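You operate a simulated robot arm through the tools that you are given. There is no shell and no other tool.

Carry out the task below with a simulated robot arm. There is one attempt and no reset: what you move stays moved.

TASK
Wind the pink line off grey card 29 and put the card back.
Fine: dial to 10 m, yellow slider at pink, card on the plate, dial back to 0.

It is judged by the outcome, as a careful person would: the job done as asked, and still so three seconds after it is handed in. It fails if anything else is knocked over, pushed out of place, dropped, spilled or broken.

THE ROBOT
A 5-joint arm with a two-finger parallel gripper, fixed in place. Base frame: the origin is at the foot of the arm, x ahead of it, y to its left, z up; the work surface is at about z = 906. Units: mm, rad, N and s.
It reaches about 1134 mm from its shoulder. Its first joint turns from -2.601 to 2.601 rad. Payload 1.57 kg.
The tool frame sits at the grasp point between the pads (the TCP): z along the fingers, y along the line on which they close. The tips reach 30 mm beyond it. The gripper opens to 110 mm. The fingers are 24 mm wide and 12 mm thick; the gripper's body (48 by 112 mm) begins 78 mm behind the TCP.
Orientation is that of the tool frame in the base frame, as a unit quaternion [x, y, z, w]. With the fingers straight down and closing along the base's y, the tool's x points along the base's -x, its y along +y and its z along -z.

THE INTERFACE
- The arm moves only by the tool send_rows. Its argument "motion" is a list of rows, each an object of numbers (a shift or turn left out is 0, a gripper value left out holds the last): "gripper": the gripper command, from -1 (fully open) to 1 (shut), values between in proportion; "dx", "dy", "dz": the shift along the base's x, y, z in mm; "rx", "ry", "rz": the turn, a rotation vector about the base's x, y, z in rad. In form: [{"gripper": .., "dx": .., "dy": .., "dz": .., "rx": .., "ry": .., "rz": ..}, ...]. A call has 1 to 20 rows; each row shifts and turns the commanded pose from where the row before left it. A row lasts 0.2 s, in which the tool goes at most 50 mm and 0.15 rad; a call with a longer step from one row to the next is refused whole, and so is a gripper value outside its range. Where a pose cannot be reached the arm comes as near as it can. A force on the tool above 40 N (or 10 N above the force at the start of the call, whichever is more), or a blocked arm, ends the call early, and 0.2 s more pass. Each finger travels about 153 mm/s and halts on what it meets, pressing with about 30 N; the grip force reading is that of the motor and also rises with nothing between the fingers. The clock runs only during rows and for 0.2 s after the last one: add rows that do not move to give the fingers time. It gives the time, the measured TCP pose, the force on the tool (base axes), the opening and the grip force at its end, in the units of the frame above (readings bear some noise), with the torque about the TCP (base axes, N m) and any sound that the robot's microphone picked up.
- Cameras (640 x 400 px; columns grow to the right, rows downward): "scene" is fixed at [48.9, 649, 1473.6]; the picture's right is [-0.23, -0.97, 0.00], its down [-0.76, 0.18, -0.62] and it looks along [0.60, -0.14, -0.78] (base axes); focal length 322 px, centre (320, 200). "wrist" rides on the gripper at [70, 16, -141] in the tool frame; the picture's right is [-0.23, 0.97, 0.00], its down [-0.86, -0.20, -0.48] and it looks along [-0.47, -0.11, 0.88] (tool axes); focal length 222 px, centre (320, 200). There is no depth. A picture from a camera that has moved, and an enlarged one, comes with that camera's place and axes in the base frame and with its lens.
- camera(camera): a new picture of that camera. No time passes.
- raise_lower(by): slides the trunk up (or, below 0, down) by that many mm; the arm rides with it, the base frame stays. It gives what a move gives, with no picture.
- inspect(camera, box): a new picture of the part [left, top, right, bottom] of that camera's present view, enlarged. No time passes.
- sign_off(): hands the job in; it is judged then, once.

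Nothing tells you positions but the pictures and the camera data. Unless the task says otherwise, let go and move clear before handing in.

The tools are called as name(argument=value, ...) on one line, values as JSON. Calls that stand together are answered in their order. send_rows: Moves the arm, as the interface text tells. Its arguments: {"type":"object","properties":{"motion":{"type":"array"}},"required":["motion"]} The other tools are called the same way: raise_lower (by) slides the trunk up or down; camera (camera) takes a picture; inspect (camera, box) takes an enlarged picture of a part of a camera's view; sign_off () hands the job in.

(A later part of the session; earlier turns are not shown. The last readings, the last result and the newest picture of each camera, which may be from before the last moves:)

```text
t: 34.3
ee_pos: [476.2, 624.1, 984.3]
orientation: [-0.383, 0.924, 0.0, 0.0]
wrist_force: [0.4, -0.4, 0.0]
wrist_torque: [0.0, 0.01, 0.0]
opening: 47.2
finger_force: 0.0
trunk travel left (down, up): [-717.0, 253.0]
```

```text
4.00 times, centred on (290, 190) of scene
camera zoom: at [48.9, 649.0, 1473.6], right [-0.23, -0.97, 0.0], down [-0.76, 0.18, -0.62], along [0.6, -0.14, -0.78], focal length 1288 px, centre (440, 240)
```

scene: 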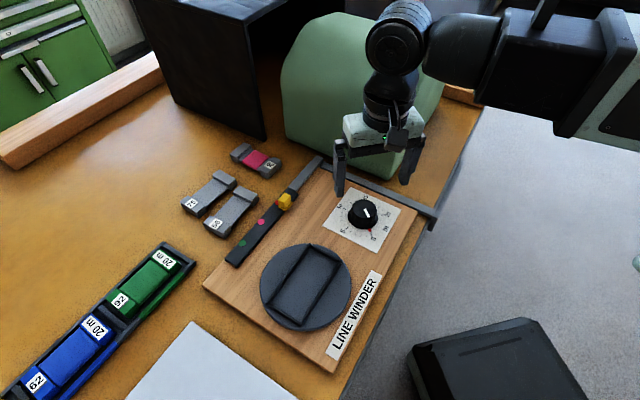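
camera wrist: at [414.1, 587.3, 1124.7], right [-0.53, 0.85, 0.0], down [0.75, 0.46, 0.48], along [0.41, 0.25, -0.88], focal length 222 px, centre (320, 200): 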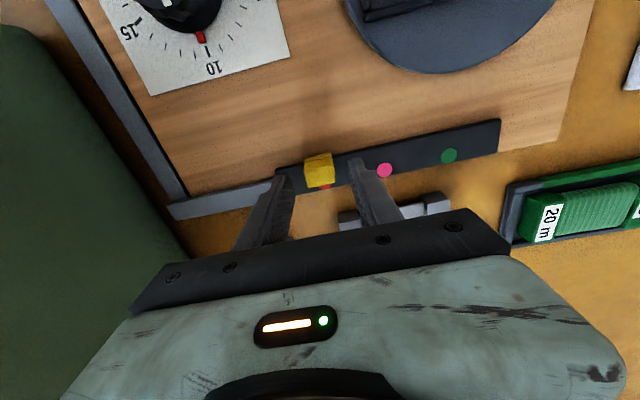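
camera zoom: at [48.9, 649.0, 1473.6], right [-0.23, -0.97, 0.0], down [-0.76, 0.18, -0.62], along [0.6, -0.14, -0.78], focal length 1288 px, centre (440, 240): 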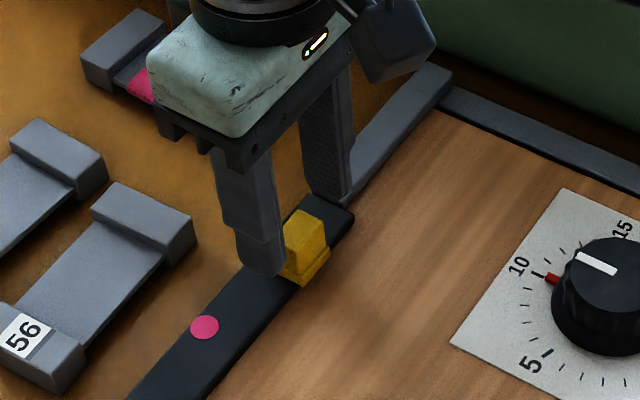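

I'll zoom in to check the slider is centred between the fingers, and across their width too, before the last descent.

inspect(camera="wrist", box=[260, 130, 380, 220])

```text
4.44 times, centred on (320, 175) of wrist
camera zoom: at [414.1, 587.3, 1124.7], right [-0.53, 0.85, 0.0], down [0.75, 0.46, 0.48], along [0.41, 0.25, -0.88], focal length 987 px, centre (320, 311)
```

zoom: 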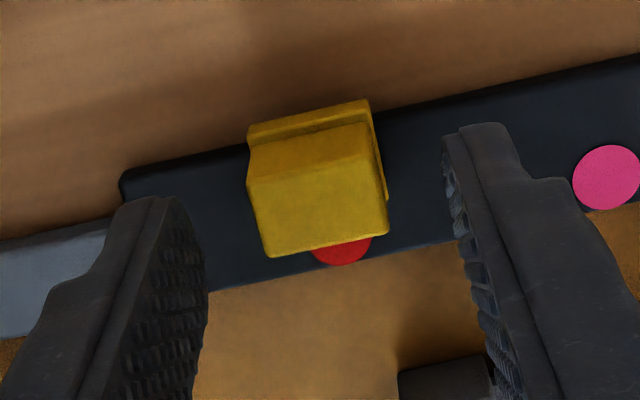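

The slider top is exactly under the grasp point. I'll go down the last 19 mm and close gently.

raise_lower(by=-19)

send_rows(motion=[{"gripper": 0.35}, {"gripper": 0.45}, {"gripper": 0.6}, {"gripper": 1}, {}])

inspect(camera="wrist", box=[260, 130, 380, 220])

inspect(camera="scene", box=[240, 160, 340, 240])

```text
t: 35.0
ee_pos: [476.1, 624.9, 965.7]
orientation: [-0.381, 0.924, 0.0, 0.0]
wrist_force: [-0.3, -0.2, 0.1]
wrist_torque: [-0.02, 0.03, -0.02]
opening: 46.9
finger_force: 0.0
trunk travel left (down, up): [-698.0, 272.0]
```

```text
t: 36.2
ee_pos: [475.9, 624.5, 965.0]
orientation: [-0.382, 0.924, 0.0, 0.0]
wrist_force: [-0.3, 0.1, -0.2]
wrist_torque: [-0.11, 0.1, 0.19]
opening: 25.0
finger_force: 36.2
trunk travel left (down, up): [-698.0, 272.0]
```

```text
4.44 times, centred on (320, 175) of wrist
camera zoom: at [414.2, 587.3, 1105.7], right [-0.53, 0.85, 0.0], down [0.75, 0.46, 0.48], along [0.41, 0.25, -0.88], focal length 987 px, centre (320, 311)
```

zoom: 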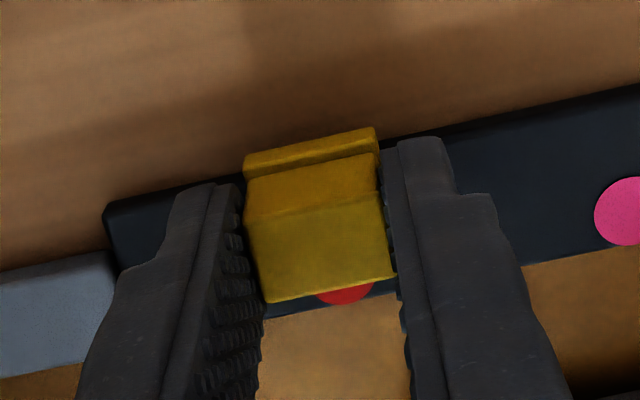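

```text
5.00 times, centred on (290, 200) of scene
camera zoom: at [48.9, 649.0, 1473.6], right [-0.23, -0.97, 0.0], down [-0.76, 0.18, -0.62], along [0.6, -0.14, -0.78], focal length 1610 px, centre (470, 200)
```

zoom: 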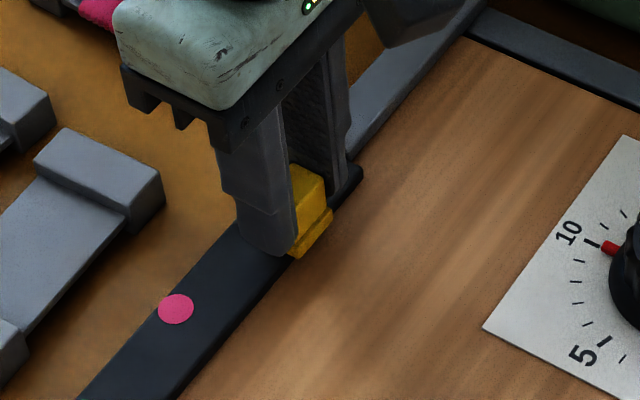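

The slider is held, with 25 mm between the pads. I'll draw it 59.7 mm along the track to pink, slowly.

send_rows(motion=[{"gripper": 1, "dx": -5.3, "dy": 5.3}, {"dx": -5.3, "dy": 5.3}, {"dx": -5.3, "dy": 5.3}, {"dx": -5.3, "dy": 5.3}, {"dx": -5.3, "dy": 5.3}, {"dx": -5.3, "dy": 5.3}, {"dx": -5.3, "dy": 5.3}, {"dx": -5.1, "dy": 5.1}, {}, {}])

inspect(camera="wrist", box=[260, 130, 380, 220])

inspect(camera="scene", box=[220, 160, 340, 260])

```text
t: 38.4
ee_pos: [433.4, 666.4, 965.2]
orientation: [-0.382, 0.924, 0.0, 0.001]
wrist_force: [5.2, 5.3, 6.9]
wrist_torque: [-0.11, 0.1, 0.09]
opening: 24.6
finger_force: 35.8
trunk travel left (down, up): [-698.0, 272.0]
```

```text
4.44 times, centred on (320, 175) of wrist
camera zoom: at [371.6, 629.8, 1105.6], right [-0.53, 0.85, 0.0], down [0.75, 0.46, 0.48], along [0.41, 0.25, -0.88], focal length 987 px, centre (320, 311)
```

zoom: 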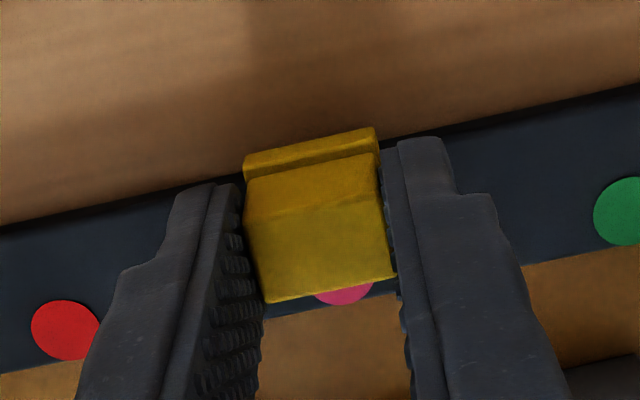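

```text
4.00 times, centred on (280, 210) of scene
camera zoom: at [48.9, 649.0, 1473.6], right [-0.23, -0.97, 0.0], down [-0.76, 0.18, -0.62], along [0.6, -0.14, -0.78], focal length 1288 px, centre (480, 160)
```

zoom: 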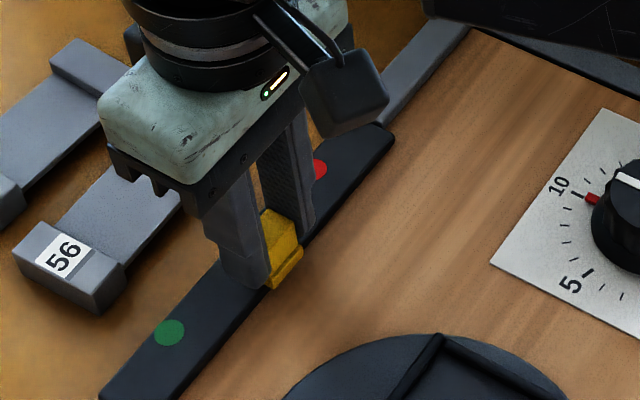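

The slider now sits at pink exactly as it did at red. I'll release, rise and check.

send_rows(motion=[{"gripper": 0.4}, {"gripper": 0.1}, {"gripper": 0.1}, {}])

raise_lower(by=95)

inspect(camera="wrist", box=[250, 90, 390, 190])

camera(camera="scene")

```text
t: 39.4
ee_pos: [432.3, 667.7, 965.5]
orientation: [-0.381, 0.924, 0.0, 0.0]
wrist_force: [0.7, 0.5, -0.1]
wrist_torque: [0.02, -0.01, -0.01]
opening: 49.8
finger_force: 0.1
trunk travel left (down, up): [-698.0, 272.0]
```

```text
t: 40.7
ee_pos: [432.5, 666.9, 1059.9]
orientation: [-0.382, 0.924, 0.0, 0.0]
wrist_force: [-1.2, 0.4, -0.5]
wrist_torque: [-0.01, 0.0, -0.01]
opening: 49.4
finger_force: 0.1
trunk travel left (down, up): [-793.0, 177.0]
```

```text
4.00 times, centred on (320, 140) of wrist
camera zoom: at [371.5, 629.7, 1200.6], right [-0.53, 0.85, 0.0], down [0.75, 0.46, 0.48], along [0.41, 0.25, -0.88], focal length 888 px, centre (320, 440)
```

zoom: 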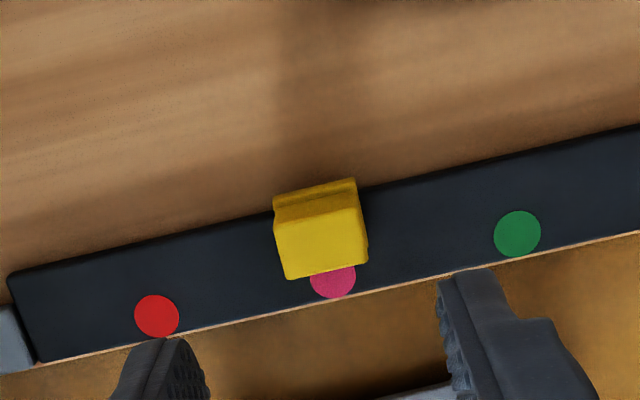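

```text
taken
```

scene: 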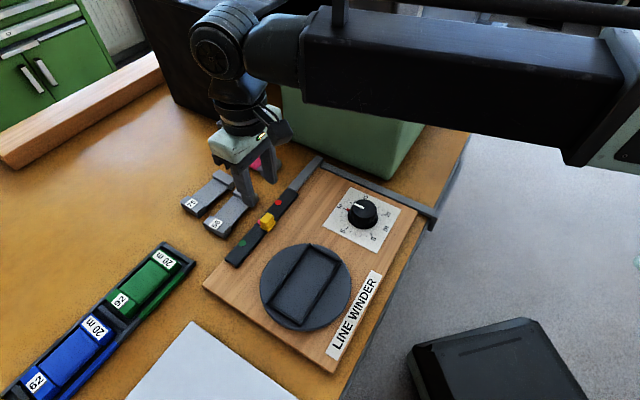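

The slider is at pink and the dial still reads 10. Next I'll move over card 29 at safe height and measure it.

send_rows(motion=[{"gripper": -0.4, "dx": 34.9, "dy": 0.6}, {"dx": 34.9, "dy": 0.6}, {"dx": 34.9, "dy": 0.6}, {"dx": 34.9, "dy": 0.6}, {"dx": 34.9, "dy": 0.6}, {"dx": 34.9, "dy": 0.6}, {}, {}])

camera(camera="wrist")

inspect(camera="wrist", box=[270, 90, 370, 180])

camera(camera="scene")

```text
t: 42.5
ee_pos: [644.6, 671.1, 1059.5]
orientation: [-0.382, 0.924, 0.0, 0.0]
wrist_force: [0.3, 0.1, -0.9]
wrist_torque: [0.04, 0.0, 0.03]
opening: 77.1
finger_force: 0.0
trunk travel left (down, up): [-793.0, 177.0]
```

```text
taken
camera wrist: at [582.5, 633.8, 1200.7], right [-0.53, 0.85, 0.0], down [0.75, 0.46, 0.48], along [0.41, 0.25, -0.88], focal length 222 px, centre (320, 200)
```

wrist: 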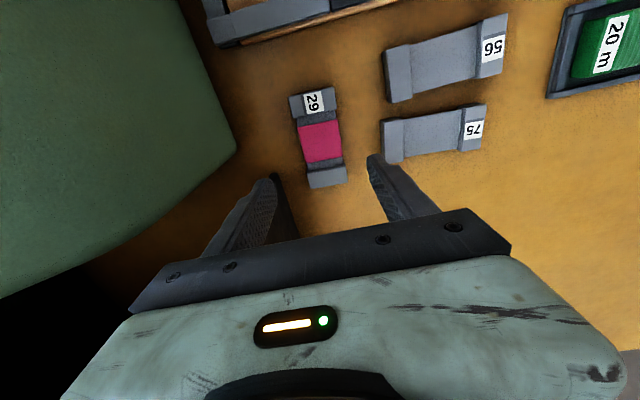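

```text
4.44 times, centred on (320, 135) of wrist
camera zoom: at [582.5, 633.8, 1200.7], right [-0.53, 0.85, 0.0], down [0.75, 0.46, 0.48], along [0.41, 0.25, -0.88], focal length 987 px, centre (320, 489)
```

zoom: 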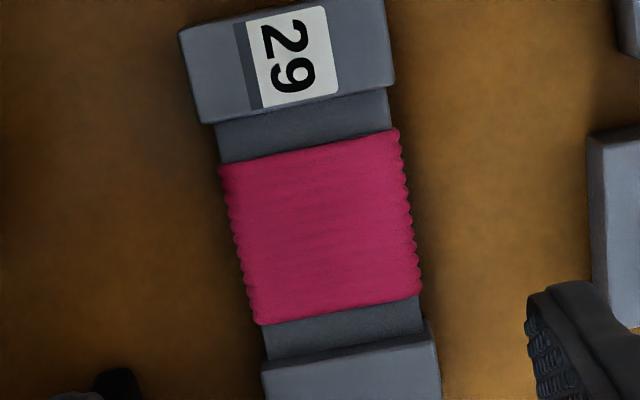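

```text
taken
```

scene: 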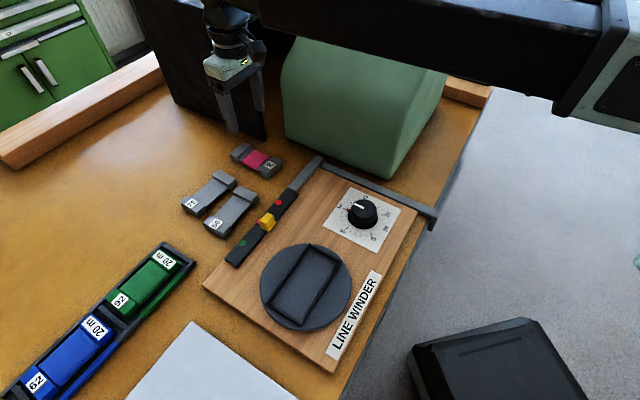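

I can see the whole card now. I'll zoom to frame it fully and look at the surroundings.

inspect(camera="wrist", box=[250, 75, 390, 195])

inspect(camera="wrist", box=[0, 60, 320, 320])

inspect(camera="scene", box=[140, 0, 320, 180])

```text
3.33 times, centred on (320, 135) of wrist
camera zoom: at [582.5, 633.8, 1200.7], right [-0.53, 0.85, 0.0], down [0.75, 0.46, 0.48], along [0.41, 0.25, -0.88], focal length 740 px, centre (320, 417)
```

zoom: 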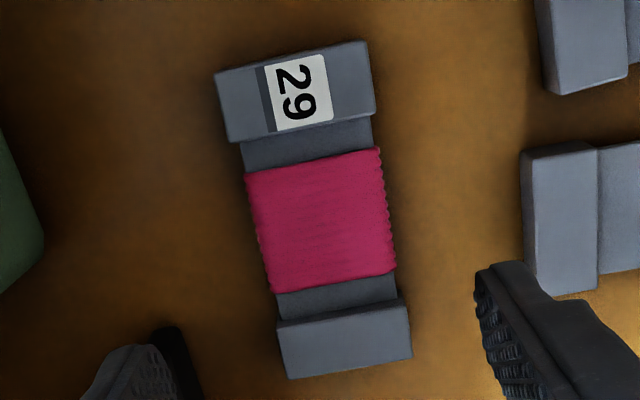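

```text
1.54 times, centred on (160, 190) of wrist
camera zoom: at [582.5, 633.8, 1200.7], right [-0.53, 0.85, 0.0], down [0.75, 0.46, 0.48], along [0.41, 0.25, -0.88], focal length 342 px, centre (566, 215)
```

zoom: 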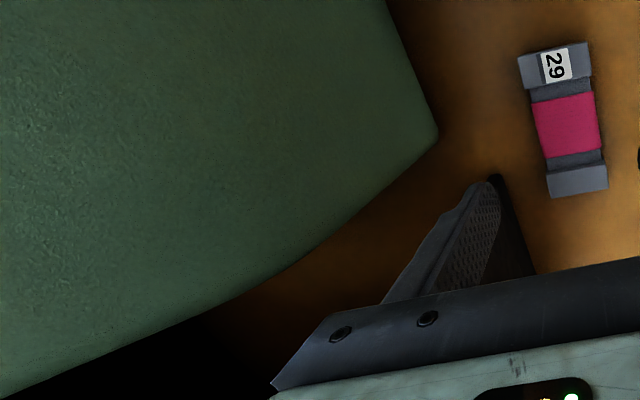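

```text
2.22 times, centred on (230, 90) of scene
camera zoom: at [48.9, 649.0, 1473.6], right [-0.23, -0.97, 0.0], down [-0.76, 0.18, -0.62], along [0.6, -0.14, -0.78], focal length 716 px, centre (520, 444)
```

zoom: 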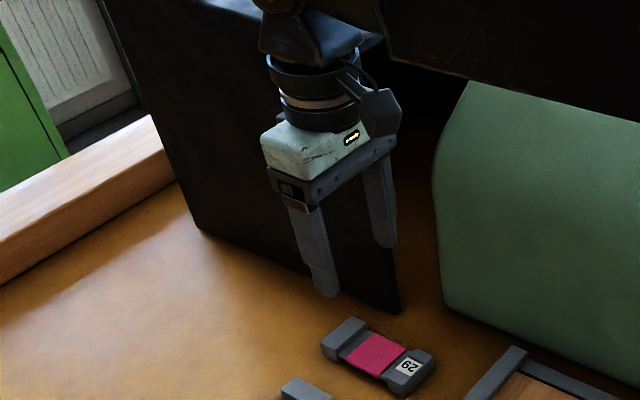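

Card 29 is confirmed at about (641.2, 671.3), angle 43.25°, with end blocks about 20 mm tall. Before picking it up I need the plate's exact position and rim height, so I'll fly over the plate first.

send_rows(motion=[{"dx": -38.8, "dy": -6}, {"dx": -38.8, "dy": -6}, {"dx": -38.8, "dy": -6}, {"dx": -38.8, "dy": -6}, {"dx": -38.8, "dy": -6}, {"dx": -38.8, "dy": -6}, {"dx": -38.8, "dy": -6}, {"dx": -38.8, "dy": -6}, {"dx": -38.8, "dy": -6}, {}, {}])

camera(camera="wrist")

inspect(camera="wrist", box=[240, 60, 400, 190])

```text
t: 44.9
ee_pos: [291.7, 616.4, 1060.2]
orientation: [-0.381, 0.925, 0.0, 0.001]
wrist_force: [1.2, -0.8, 0.4]
wrist_torque: [0.03, 0.0, 0.0]
opening: 76.9
finger_force: 0.0
trunk travel left (down, up): [-793.0, 177.0]
```

```text
taken
camera wrist: at [231.1, 579.3, 1200.6], right [-0.53, 0.85, 0.0], down [0.75, 0.46, 0.48], along [0.41, 0.25, -0.88], focal length 222 px, centre (320, 200)
```

wrist: 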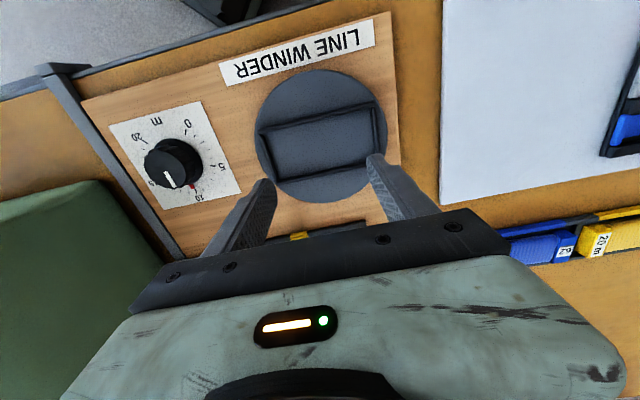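

```text
3.08 times, centred on (320, 125) of wrist
camera zoom: at [231.1, 579.3, 1200.6], right [-0.53, 0.85, 0.0], down [0.75, 0.46, 0.48], along [0.41, 0.25, -0.88], focal length 684 px, centre (320, 431)
```

zoom: 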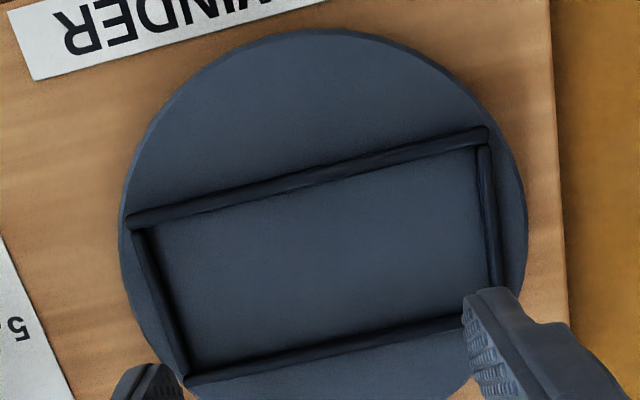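

Good view of the plate from this side. I'll turn to the opposite yaw for a second view.

send_rows(motion=[{"rz": -0.15}, {"rz": -0.15}, {"rz": -0.15}, {"rz": -0.15}, {"rz": -0.15}, {"rz": -0.15}, {"rz": -0.15}, {"rz": -0.15}, {"rz": -0.15}, {"rz": -0.15}, {"rz": -0.07}, {}, {}])

camera(camera="wrist")

inspect(camera="wrist", box=[240, 60, 400, 190])

```text
t: 47.7
ee_pos: [292.0, 616.1, 1059.0]
orientation: [0.384, 0.923, 0.0, -0.001]
wrist_force: [-0.3, 0.1, 0.2]
wrist_torque: [0.03, 0.0, 0.02]
opening: 77.2
finger_force: 0.1
trunk travel left (down, up): [-793.0, 177.0]
```

```text
taken
camera wrist: at [254.8, 677.7, 1200.7], right [0.85, 0.53, 0.0], down [0.46, -0.75, 0.48], along [0.25, -0.41, -0.88], focal length 222 px, centre (320, 200)
```

wrist: 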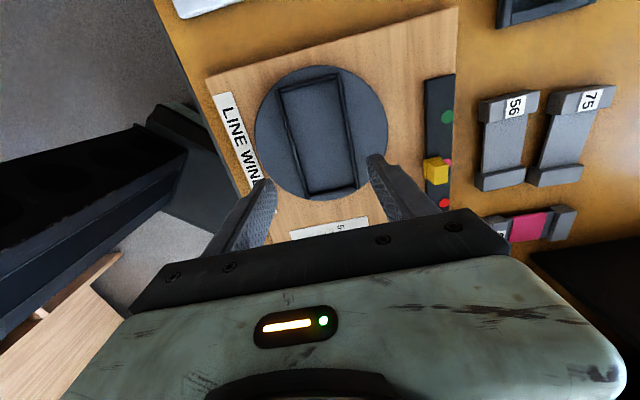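

```text
3.08 times, centred on (320, 125) of wrist
camera zoom: at [254.8, 677.7, 1200.7], right [0.85, 0.53, 0.0], down [0.46, -0.75, 0.48], along [0.25, -0.41, -0.88], focal length 684 px, centre (320, 431)
```

zoom: 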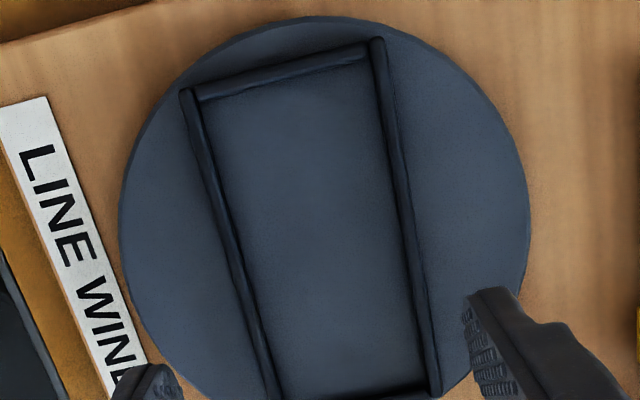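

inspect(camera="wrist", box=[255, 60, 385, 210])

inspect(camera="wrist", box=[270, 60, 350, 110])

inspect(camera="wrist", box=[290, 150, 370, 205])

```text
2.67 times, centred on (320, 135) of wrist
camera zoom: at [254.8, 677.7, 1200.7], right [0.85, 0.53, 0.0], down [0.46, -0.75, 0.48], along [0.25, -0.41, -0.88], focal length 592 px, centre (320, 373)
```

zoom: 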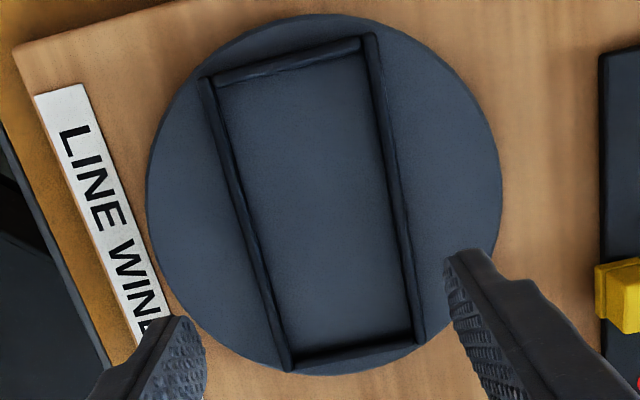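

```text
8.00 times, centred on (310, 85) of wrist
camera zoom: at [254.8, 677.7, 1200.7], right [0.85, 0.53, 0.0], down [0.46, -0.75, 0.48], along [0.25, -0.41, -0.88], focal length 1777 px, centre (400, 1120)
```

zoom: 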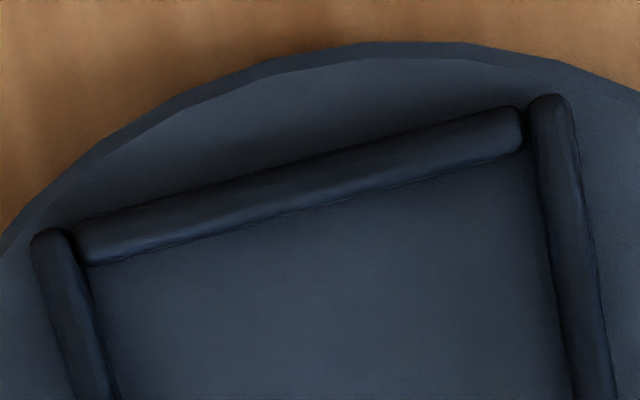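

```text
7.27 times, centred on (330, 178) of wrist
camera zoom: at [254.8, 677.7, 1200.7], right [0.85, 0.53, 0.0], down [0.46, -0.75, 0.48], along [0.25, -0.41, -0.88], focal length 1615 px, centre (247, 364)
```

zoom: 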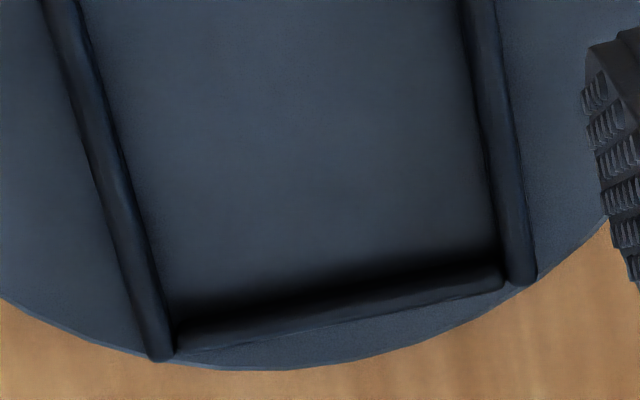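

Plate centre is (293, 619.5) with the floor near z 924.5 and the rim about 7 mm high. The recess leaves roughly 6 mm of room all round the card. I'll grip the card by its "29" end block, tips 9 mm above its underside so they clear the rim. First I'll go back above that block.

send_rows(motion=[{"gripper": -0.4, "dx": 28.55, "dy": 2.03, "rz": 0.14013}, {"dx": 28.55, "dy": 2.03, "rz": 0.14013}, {"dx": 28.55, "dy": 2.03, "rz": 0.14013}, {"dx": 28.55, "dy": 2.03, "rz": 0.14013}, {"dx": 28.55, "dy": 2.03, "rz": 0.14013}, {"dx": 28.55, "dy": 2.03, "rz": 0.14013}, {"dx": 28.55, "dy": 2.03, "rz": 0.14013}, {"dx": 28.55, "dy": 2.03, "rz": 0.14013}, {"dx": 28.55, "dy": 2.03, "rz": 0.14013}, {"dx": 28.55, "dy": 2.03, "rz": 0.14013}, {"dx": 28.55, "dy": 2.03, "rz": 0.14013}, {}, {}])

raise_lower(by=-80)

camera(camera="wrist")

inspect(camera="wrist", box=[230, 110, 410, 240])

inspect(camera="scene", box=[180, 60, 320, 220])

```text
t: 50.5
ee_pos: [607.9, 638.6, 1059.6]
orientation: [-0.369, 0.929, 0.0, 0.0]
wrist_force: [0.1, 0.0, 0.4]
wrist_torque: [0.0, -0.01, -0.01]
opening: 77.0
finger_force: 0.1
trunk travel left (down, up): [-793.0, 177.0]
```

```text
t: 51.6
ee_pos: [607.2, 639.4, 980.0]
orientation: [-0.369, 0.93, -0.001, 0.0]
wrist_force: [0.2, -0.2, -0.5]
wrist_torque: [-0.01, 0.0, -0.01]
opening: 77.0
finger_force: 0.0
trunk travel left (down, up): [-713.0, 257.0]
```

```text
taken
camera wrist: at [545.1, 603.6, 1120.7], right [-0.5, 0.86, 0.0], down [0.76, 0.44, 0.48], along [0.41, 0.24, -0.88], focal length 222 px, centre (320, 200)
```

wrist: 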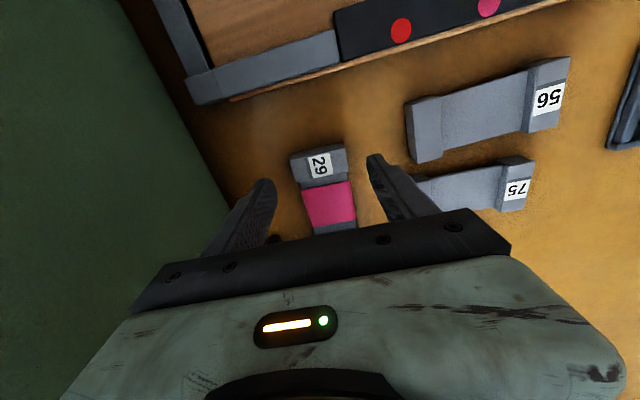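

```text
3.08 times, centred on (320, 175) of wrist
camera zoom: at [545.1, 603.6, 1120.7], right [-0.5, 0.86, 0.0], down [0.76, 0.44, 0.48], along [0.41, 0.24, -0.88], focal length 684 px, centre (320, 277)
```

zoom: 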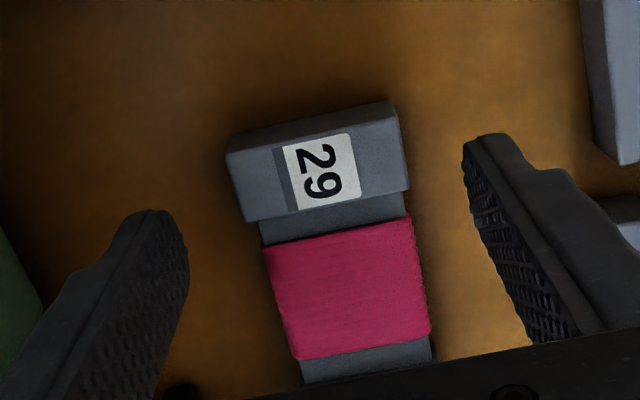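

```text
2.50 times, centred on (250, 140) of scene
camera zoom: at [48.9, 649.0, 1473.6], right [-0.23, -0.97, 0.0], down [-0.76, 0.18, -0.62], along [0.6, -0.14, -0.78], focal length 805 px, centre (495, 350)
```

zoom: 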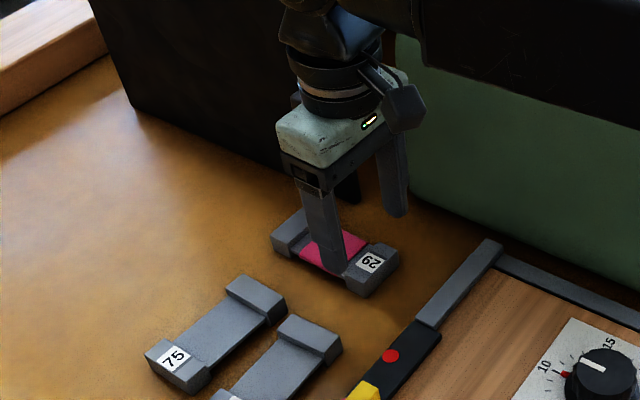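

The block is centred between the fingers to within about a millimetre. I'll lower to the grip height and close.

raise_lower(by=-34.5)

send_rows(motion=[{"gripper": -0.15}, {"gripper": 0.0}, {"gripper": 0.08}, {"gripper": 1}, {}, {}])

inspect(camera="wrist", box=[230, 110, 410, 240])

inspect(camera="scene", box=[180, 60, 320, 220])

```text
t: 52.4
ee_pos: [607.0, 639.1, 945.8]
orientation: [-0.369, 0.93, 0.0, 0.0]
wrist_force: [0.4, -0.2, -0.1]
wrist_torque: [-0.03, 0.0, 0.0]
opening: 76.9
finger_force: 0.2
trunk travel left (down, up): [-678.0, 292.0]
```

```text
t: 53.8
ee_pos: [607.7, 638.9, 945.0]
orientation: [-0.369, 0.93, 0.0, 0.0]
wrist_force: [-1.2, 0.2, 0.6]
wrist_torque: [-0.01, -0.03, -0.03]
opening: 53.0
finger_force: 30.2
trunk travel left (down, up): [-678.0, 292.0]
```

```text
3.08 times, centred on (320, 175) of wrist
camera zoom: at [545.2, 603.6, 1086.2], right [-0.5, 0.86, 0.0], down [0.76, 0.44, 0.48], along [0.41, 0.24, -0.88], focal length 684 px, centre (320, 277)
```

zoom: 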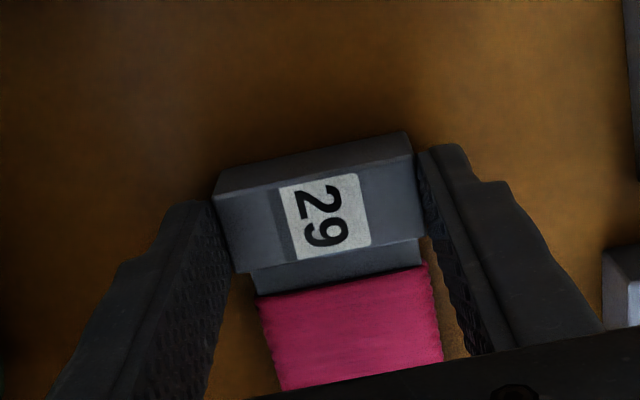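

```text
2.50 times, centred on (250, 140) of scene
camera zoom: at [48.9, 649.0, 1473.6], right [-0.23, -0.97, 0.0], down [-0.76, 0.18, -0.62], along [0.6, -0.14, -0.78], focal length 805 px, centre (495, 350)
```

zoom: 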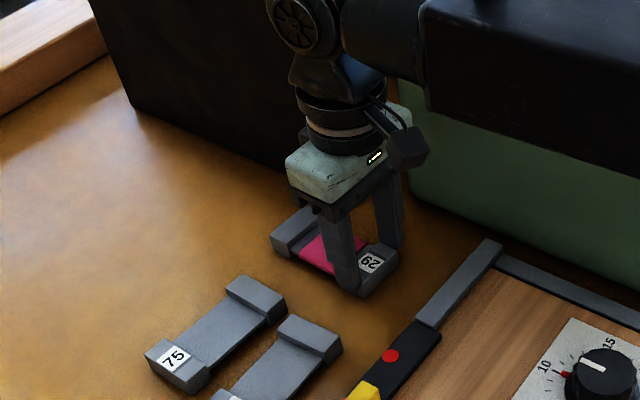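

The card is gripped with the pads 53 mm apart, which matches its width. I'll lift a little and check that it comes up level.

raise_lower(by=15)

inspect(camera="scene", box=[200, 90, 310, 200])

inspect(camera="wrist", box=[230, 110, 410, 240])

```text
t: 54.5
ee_pos: [607.3, 640.1, 960.3]
orientation: [-0.369, 0.929, 0.0, -0.001]
wrist_force: [-0.7, -0.3, -1.2]
wrist_torque: [-0.02, 0.0, 0.0]
opening: 53.2
finger_force: 29.7
trunk travel left (down, up): [-693.0, 277.0]
```

```text
3.64 times, centred on (255, 145) of scene
camera zoom: at [48.9, 649.0, 1473.6], right [-0.23, -0.97, 0.0], down [-0.76, 0.18, -0.62], along [0.6, -0.14, -0.78], focal length 1171 px, centre (556, 400)
```

zoom: 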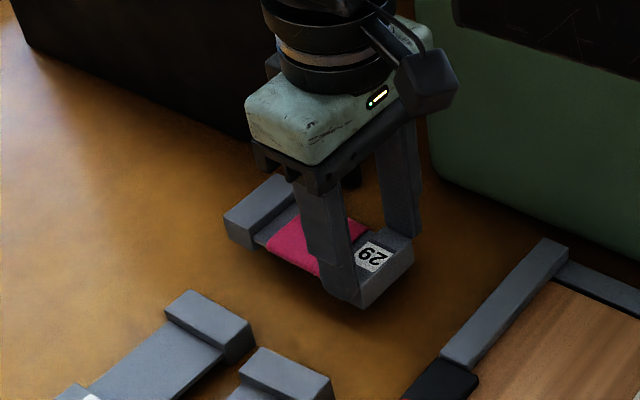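

```text
3.08 times, centred on (320, 175) of wrist
camera zoom: at [545.3, 603.7, 1101.1], right [-0.5, 0.86, 0.0], down [0.76, 0.44, 0.48], along [0.41, 0.24, -0.88], focal length 684 px, centre (320, 277)
```

zoom: 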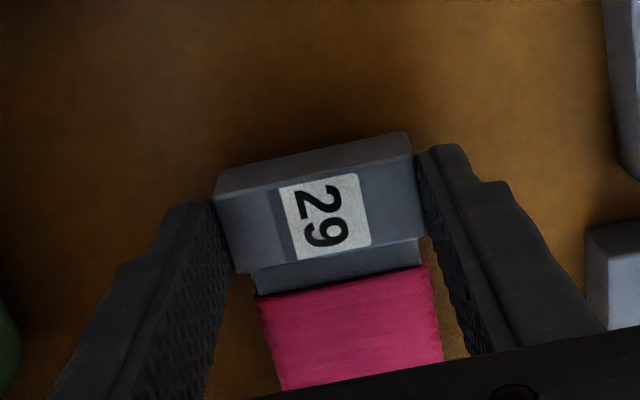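

The card is held level. I'll lift to travel height, pull away from the black box, then carry it to the plate while turning it 88° to line up with the recess.

raise_lower(by=65)

send_rows(motion=[{"gripper": 1, "dx": -26, "dy": 0.8}, {"dx": -26, "dy": 0.8}, {"dx": -24.53, "dy": 0.85, "rz": -0.12835}, {"dx": -24.53, "dy": 0.85, "rz": -0.12835}, {"dx": -24.53, "dy": 0.85, "rz": -0.12835}, {"dx": -24.53, "dy": 0.85, "rz": -0.12835}, {"dx": -24.53, "dy": 0.85, "rz": -0.12835}, {"dx": -24.53, "dy": 0.85, "rz": -0.12835}, {"dx": -24.53, "dy": 0.85, "rz": -0.12835}, {"dx": -24.53, "dy": 0.85, "rz": -0.12835}, {"dx": -24.53, "dy": 0.85, "rz": -0.12835}, {"dx": -24.53, "dy": 0.85, "rz": -0.12835}, {"dx": -24.53, "dy": 0.85, "rz": -0.12835}, {"dx": -24.53, "dy": 0.85, "rz": -0.12835}, {}, {}])

camera(camera="wrist")

camera(camera="scene")

```text
t: 55.5
ee_pos: [607.4, 639.0, 1024.6]
orientation: [-0.369, 0.929, 0.0, 0.0]
wrist_force: [-0.2, -0.5, -0.5]
wrist_torque: [-0.04, 0.03, 0.01]
opening: 52.9
finger_force: 29.8
trunk travel left (down, up): [-758.0, 212.0]
```

```text
t: 58.9
ee_pos: [260.4, 649.7, 1025.7]
orientation: [0.383, 0.924, -0.001, 0.0]
wrist_force: [0.9, -0.4, -1.7]
wrist_torque: [0.04, 0.01, 0.01]
opening: 53.2
finger_force: 29.7
trunk travel left (down, up): [-758.0, 212.0]
```

```text
taken
camera wrist: at [223.6, 710.9, 1166.1], right [0.85, 0.53, 0.0], down [0.46, -0.75, 0.48], along [0.25, -0.41, -0.88], focal length 222 px, centre (320, 200)
```

wrist: 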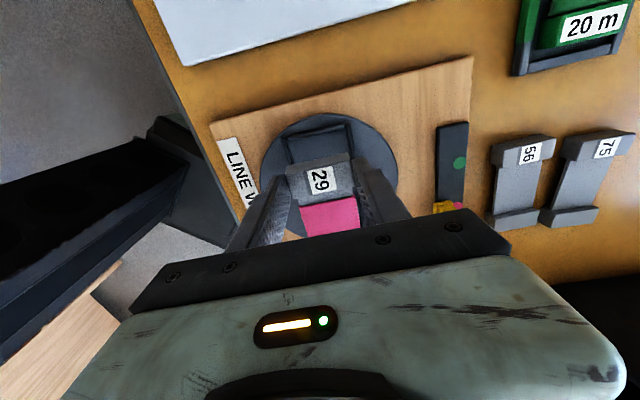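

```text
taken
```

scene: 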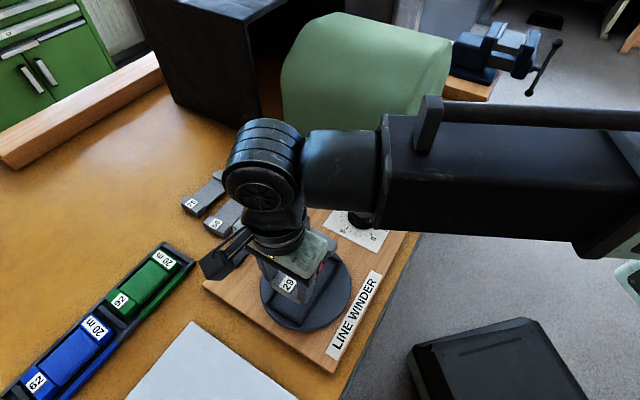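

The card is over the plate. I'll make a small correction, lower to just above the rim and check alignment.

send_rows(motion=[{"gripper": 1, "dx": -0.4, "dy": 1.7}, {}, {}])

raise_lower(by=-43)

inspect(camera="wrist", box=[230, 90, 410, 240])

inspect(camera="scene", box=[220, 200, 380, 360])

```text
t: 59.7
ee_pos: [262.6, 652.0, 1024.6]
orientation: [0.382, 0.924, 0.0, 0.0]
wrist_force: [0.0, 0.1, -1.2]
wrist_torque: [0.03, 0.06, 0.03]
opening: 53.2
finger_force: 30.5
trunk travel left (down, up): [-758.0, 212.0]
```

```text
t: 60.6
ee_pos: [261.4, 650.9, 983.3]
orientation: [0.382, 0.924, 0.0, 0.0]
wrist_force: [0.3, -0.2, -0.4]
wrist_torque: [0.05, 0.01, 0.0]
opening: 53.4
finger_force: 29.9
trunk travel left (down, up): [-715.0, 255.0]
```

```text
2.67 times, centred on (320, 165) of wrist
camera zoom: at [223.2, 712.8, 1123.2], right [0.85, 0.53, 0.0], down [0.46, -0.75, 0.48], along [0.25, -0.41, -0.88], focal length 592 px, centre (320, 293)
```

zoom: 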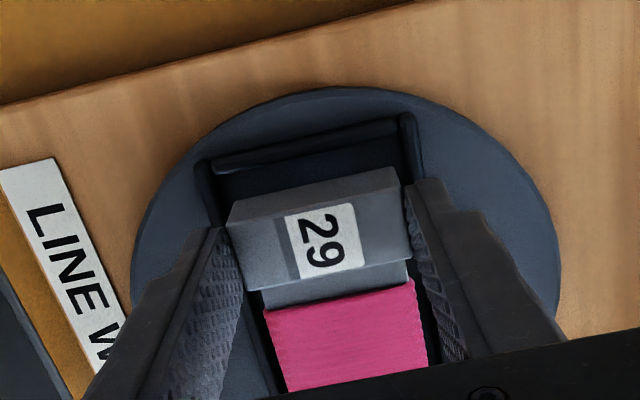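

```text
2.50 times, centred on (300, 280) of scene
camera zoom: at [48.9, 649.0, 1473.6], right [-0.23, -0.97, 0.0], down [-0.76, 0.18, -0.62], along [0.6, -0.14, -0.78], focal length 805 px, centre (370, 0)
```

zoom: 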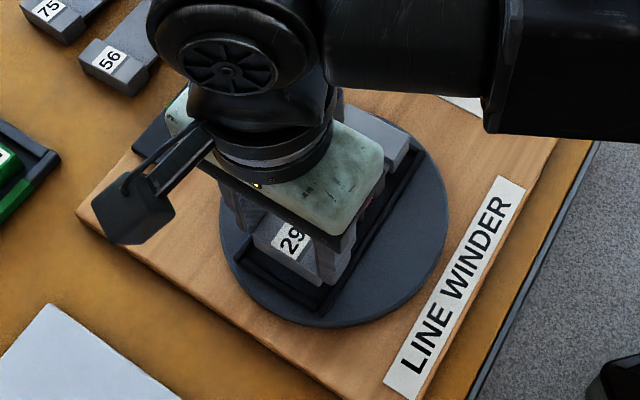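

The card lines up with the recess, about 1.5 mm to one side, which I'll correct. Then I'll lower it in.

send_rows(motion=[{"gripper": 1, "dx": -1.0, "dy": -1.0}, {}, {}])

raise_lower(by=-15)

raise_lower(by=-2)

inspect(camera="wrist", box=[230, 90, 410, 240])

inspect(camera="scene", box=[240, 240, 360, 350])

```text
t: 61.4
ee_pos: [261.2, 651.0, 981.1]
orientation: [0.382, 0.924, 0.0, 0.001]
wrist_force: [0.3, 0.3, -0.6]
wrist_torque: [0.03, 0.01, 0.0]
opening: 53.5
finger_force: 29.7
trunk travel left (down, up): [-715.0, 255.0]
```

```text
t: 62.0
ee_pos: [260.0, 650.5, 969.0]
orientation: [0.382, 0.924, 0.001, 0.0]
wrist_force: [1.1, 3.0, 25.7]
wrist_torque: [0.16, 0.06, 0.1]
opening: 53.0
finger_force: 30.3
trunk travel left (down, up): [-700.0, 270.0]
```

```text
t: 62.5
ee_pos: [259.5, 648.0, 966.9]
orientation: [0.382, 0.924, 0.001, 0.0]
wrist_force: [0.4, 2.4, 26.1]
wrist_torque: [0.07, 0.01, 0.07]
opening: 53.2
finger_force: 29.9
trunk travel left (down, up): [-698.0, 272.0]
```

```text
2.67 times, centred on (320, 165) of wrist
camera zoom: at [221.4, 710.3, 1107.4], right [0.85, 0.53, 0.0], down [0.46, -0.75, 0.48], along [0.25, -0.41, -0.88], focal length 592 px, centre (320, 293)
```

zoom: 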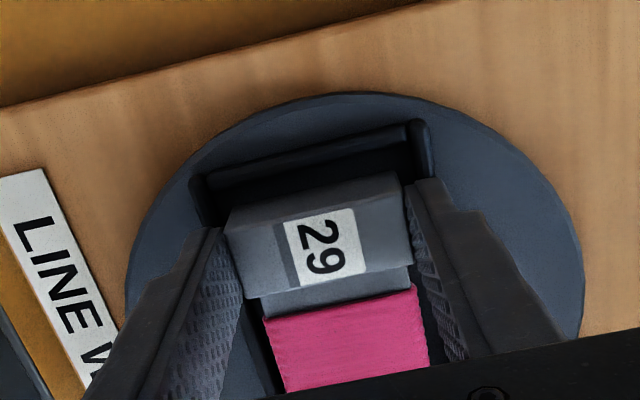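

```text
3.64 times, centred on (300, 295) of scene
camera zoom: at [48.9, 649.0, 1473.6], right [-0.23, -0.97, 0.0], down [-0.76, 0.18, -0.62], along [0.6, -0.14, -0.78], focal length 1171 px, centre (393, -146)
```

zoom: 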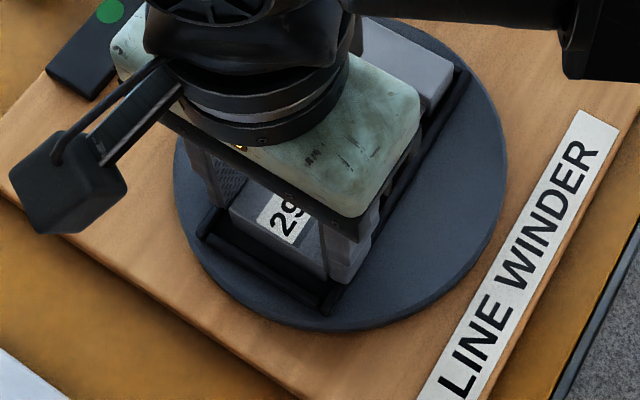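

I feel 26 N of upward force earlier than expected, so the card may be touching the rim or the floor. I'll look closely before going further.

inspect(camera="wrist", box=[270, 120, 370, 210])

inspect(camera="wrist", box=[280, 180, 340, 240])

inspect(camera="scene", box=[330, 230, 380, 280])

inspect(camera="scene", box=[280, 270, 350, 340])

```text
4.44 times, centred on (320, 165) of wrist
camera zoom: at [221.4, 710.3, 1107.4], right [0.85, 0.53, 0.0], down [0.46, -0.75, 0.48], along [0.25, -0.41, -0.88], focal length 987 px, centre (320, 356)
```

zoom: 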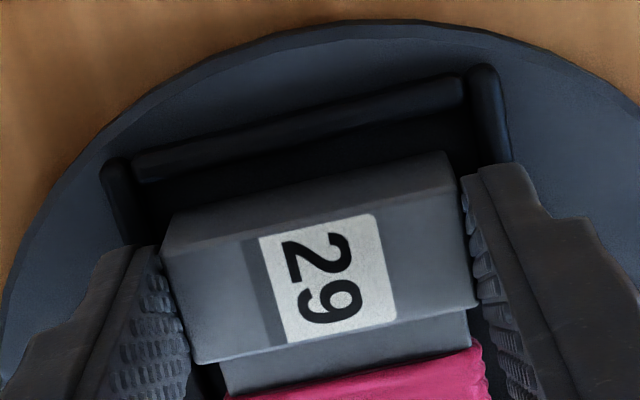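

```text
6.67 times, centred on (310, 210) of wrist
camera zoom: at [221.4, 710.3, 1107.4], right [0.85, 0.53, 0.0], down [0.46, -0.75, 0.48], along [0.25, -0.41, -0.88], focal length 1481 px, centre (387, 133)
```

zoom: 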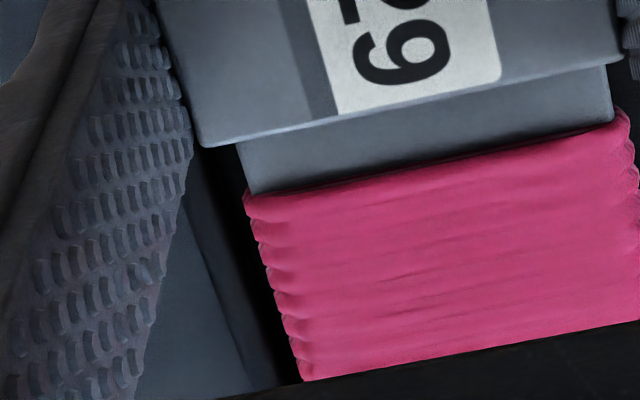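

```text
8.00 times, centred on (355, 255) of scene
camera zoom: at [48.9, 649.0, 1473.6], right [-0.23, -0.97, 0.0], down [-0.76, 0.18, -0.62], along [0.6, -0.14, -0.78], focal length 2576 px, centre (40, -240)
```

zoom: 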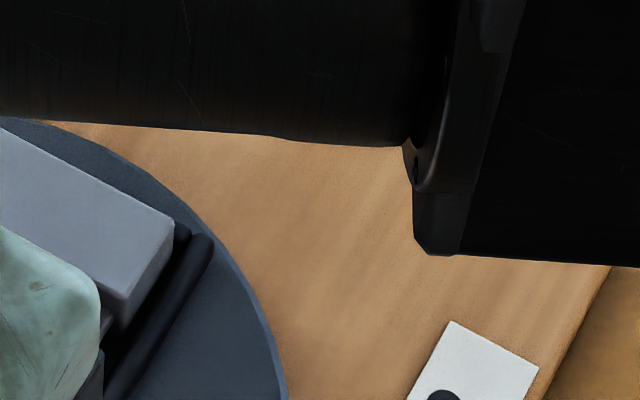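

```text
5.71 times, centred on (315, 305) of scene
camera zoom: at [48.9, 649.0, 1473.6], right [-0.23, -0.97, 0.0], down [-0.76, 0.18, -0.62], along [0.6, -0.14, -0.78], focal length 1840 px, centre (349, -400)
```

zoom: 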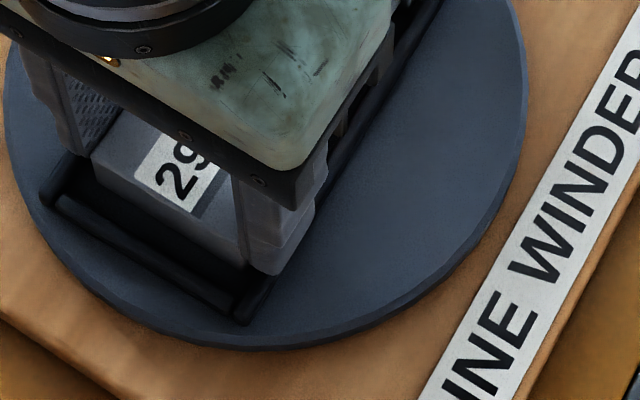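

The near block is centred with about 6.5 mm of gap on both sides and at the end, and it's level. It looks seated, so the floor must be a few mm higher than I estimated, with the card sliding up slightly in the grip. I'll ease the pressure, release slightly and look.

raise_lower(by=2)

send_rows(motion=[{"gripper": 0.0}, {"gripper": -0.2}, {"gripper": -0.2}, {}])

inspect(camera="wrist", box=[270, 120, 370, 210])

inspect(camera="scene", box=[240, 240, 360, 350])

```text
t: 63.0
ee_pos: [260.3, 652.0, 967.1]
orientation: [0.382, 0.924, 0.001, 0.0]
wrist_force: [0.3, 0.0, 0.1]
wrist_torque: [0.03, 0.01, -0.04]
opening: 53.0
finger_force: 29.9
trunk travel left (down, up): [-700.0, 270.0]
```

```text
t: 64.0
ee_pos: [260.4, 650.4, 967.1]
orientation: [0.382, 0.924, 0.001, 0.0]
wrist_force: [-0.3, 0.2, 0.2]
wrist_torque: [-0.04, -0.01, -0.01]
opening: 65.8
finger_force: 0.1
trunk travel left (down, up): [-700.0, 270.0]
```

```text
4.44 times, centred on (320, 165) of wrist
camera zoom: at [222.0, 711.8, 1108.2], right [0.85, 0.53, 0.0], down [0.46, -0.74, 0.48], along [0.25, -0.41, -0.88], focal length 987 px, centre (320, 356)
```

zoom: 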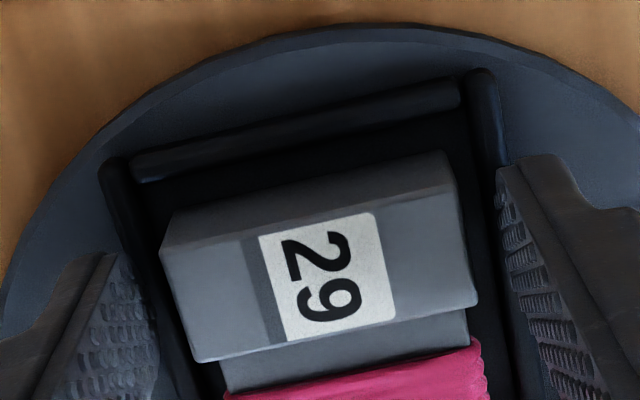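

```text
3.64 times, centred on (300, 295) of scene
camera zoom: at [48.9, 649.0, 1473.6], right [-0.23, -0.97, 0.0], down [-0.76, 0.18, -0.62], along [0.6, -0.14, -0.78], focal length 1171 px, centre (393, -146)
```

zoom: 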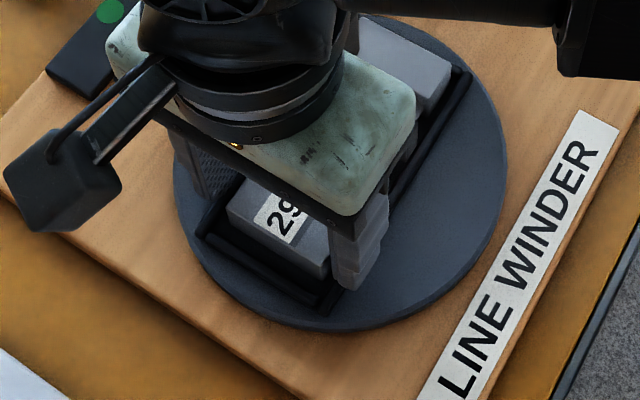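

The card did not move on release and sits centred between the rims. I'll rise and check it from above.

raise_lower(by=95)

camera(camera="wrist")

inspect(camera="wrist", box=[240, 80, 400, 230])

inspect(camera="scene", box=[240, 230, 360, 350])

```text
t: 65.3
ee_pos: [259.8, 649.7, 1062.5]
orientation: [0.382, 0.924, 0.0, 0.0]
wrist_force: [0.1, -0.6, -0.2]
wrist_torque: [0.01, -0.01, 0.01]
opening: 66.1
finger_force: 0.1
trunk travel left (down, up): [-795.0, 175.0]
```

```text
taken
camera wrist: at [222.1, 711.9, 1203.1], right [0.85, 0.53, 0.0], down [0.46, -0.74, 0.48], along [0.25, -0.41, -0.88], focal length 222 px, centre (320, 200)
```

wrist: 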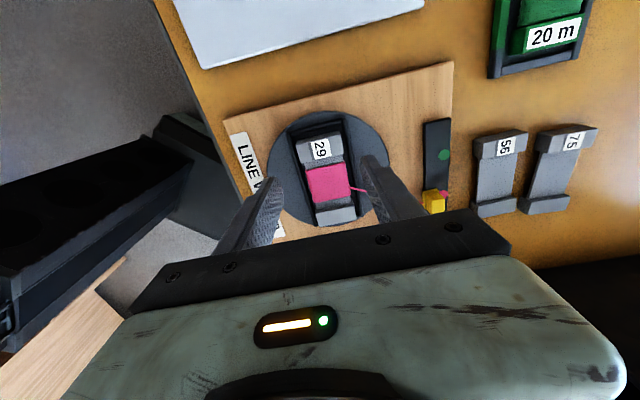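

```text
2.67 times, centred on (320, 155) of wrist
camera zoom: at [222.1, 711.9, 1203.1], right [0.85, 0.53, 0.0], down [0.46, -0.74, 0.48], along [0.25, -0.41, -0.88], focal length 592 px, centre (320, 320)
```

zoom: 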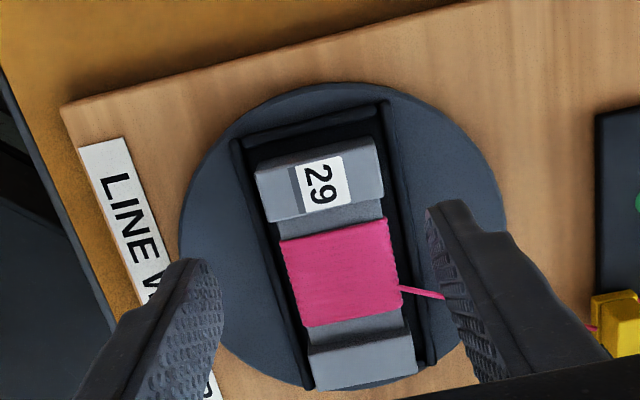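

```text
3.33 times, centred on (300, 290) of scene
camera zoom: at [48.9, 649.0, 1473.6], right [-0.23, -0.97, 0.0], down [-0.76, 0.18, -0.62], along [0.6, -0.14, -0.78], focal length 1073 px, centre (387, -100)
```

zoom: 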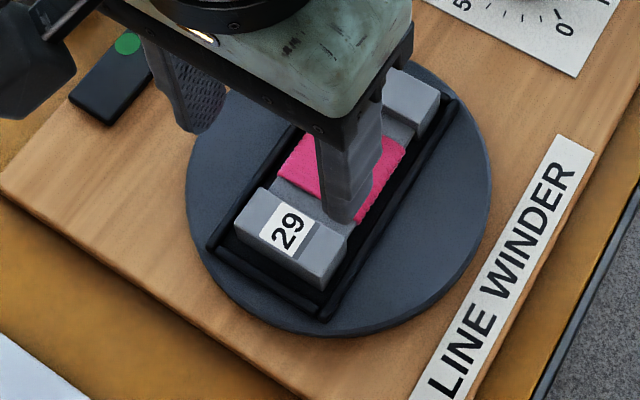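

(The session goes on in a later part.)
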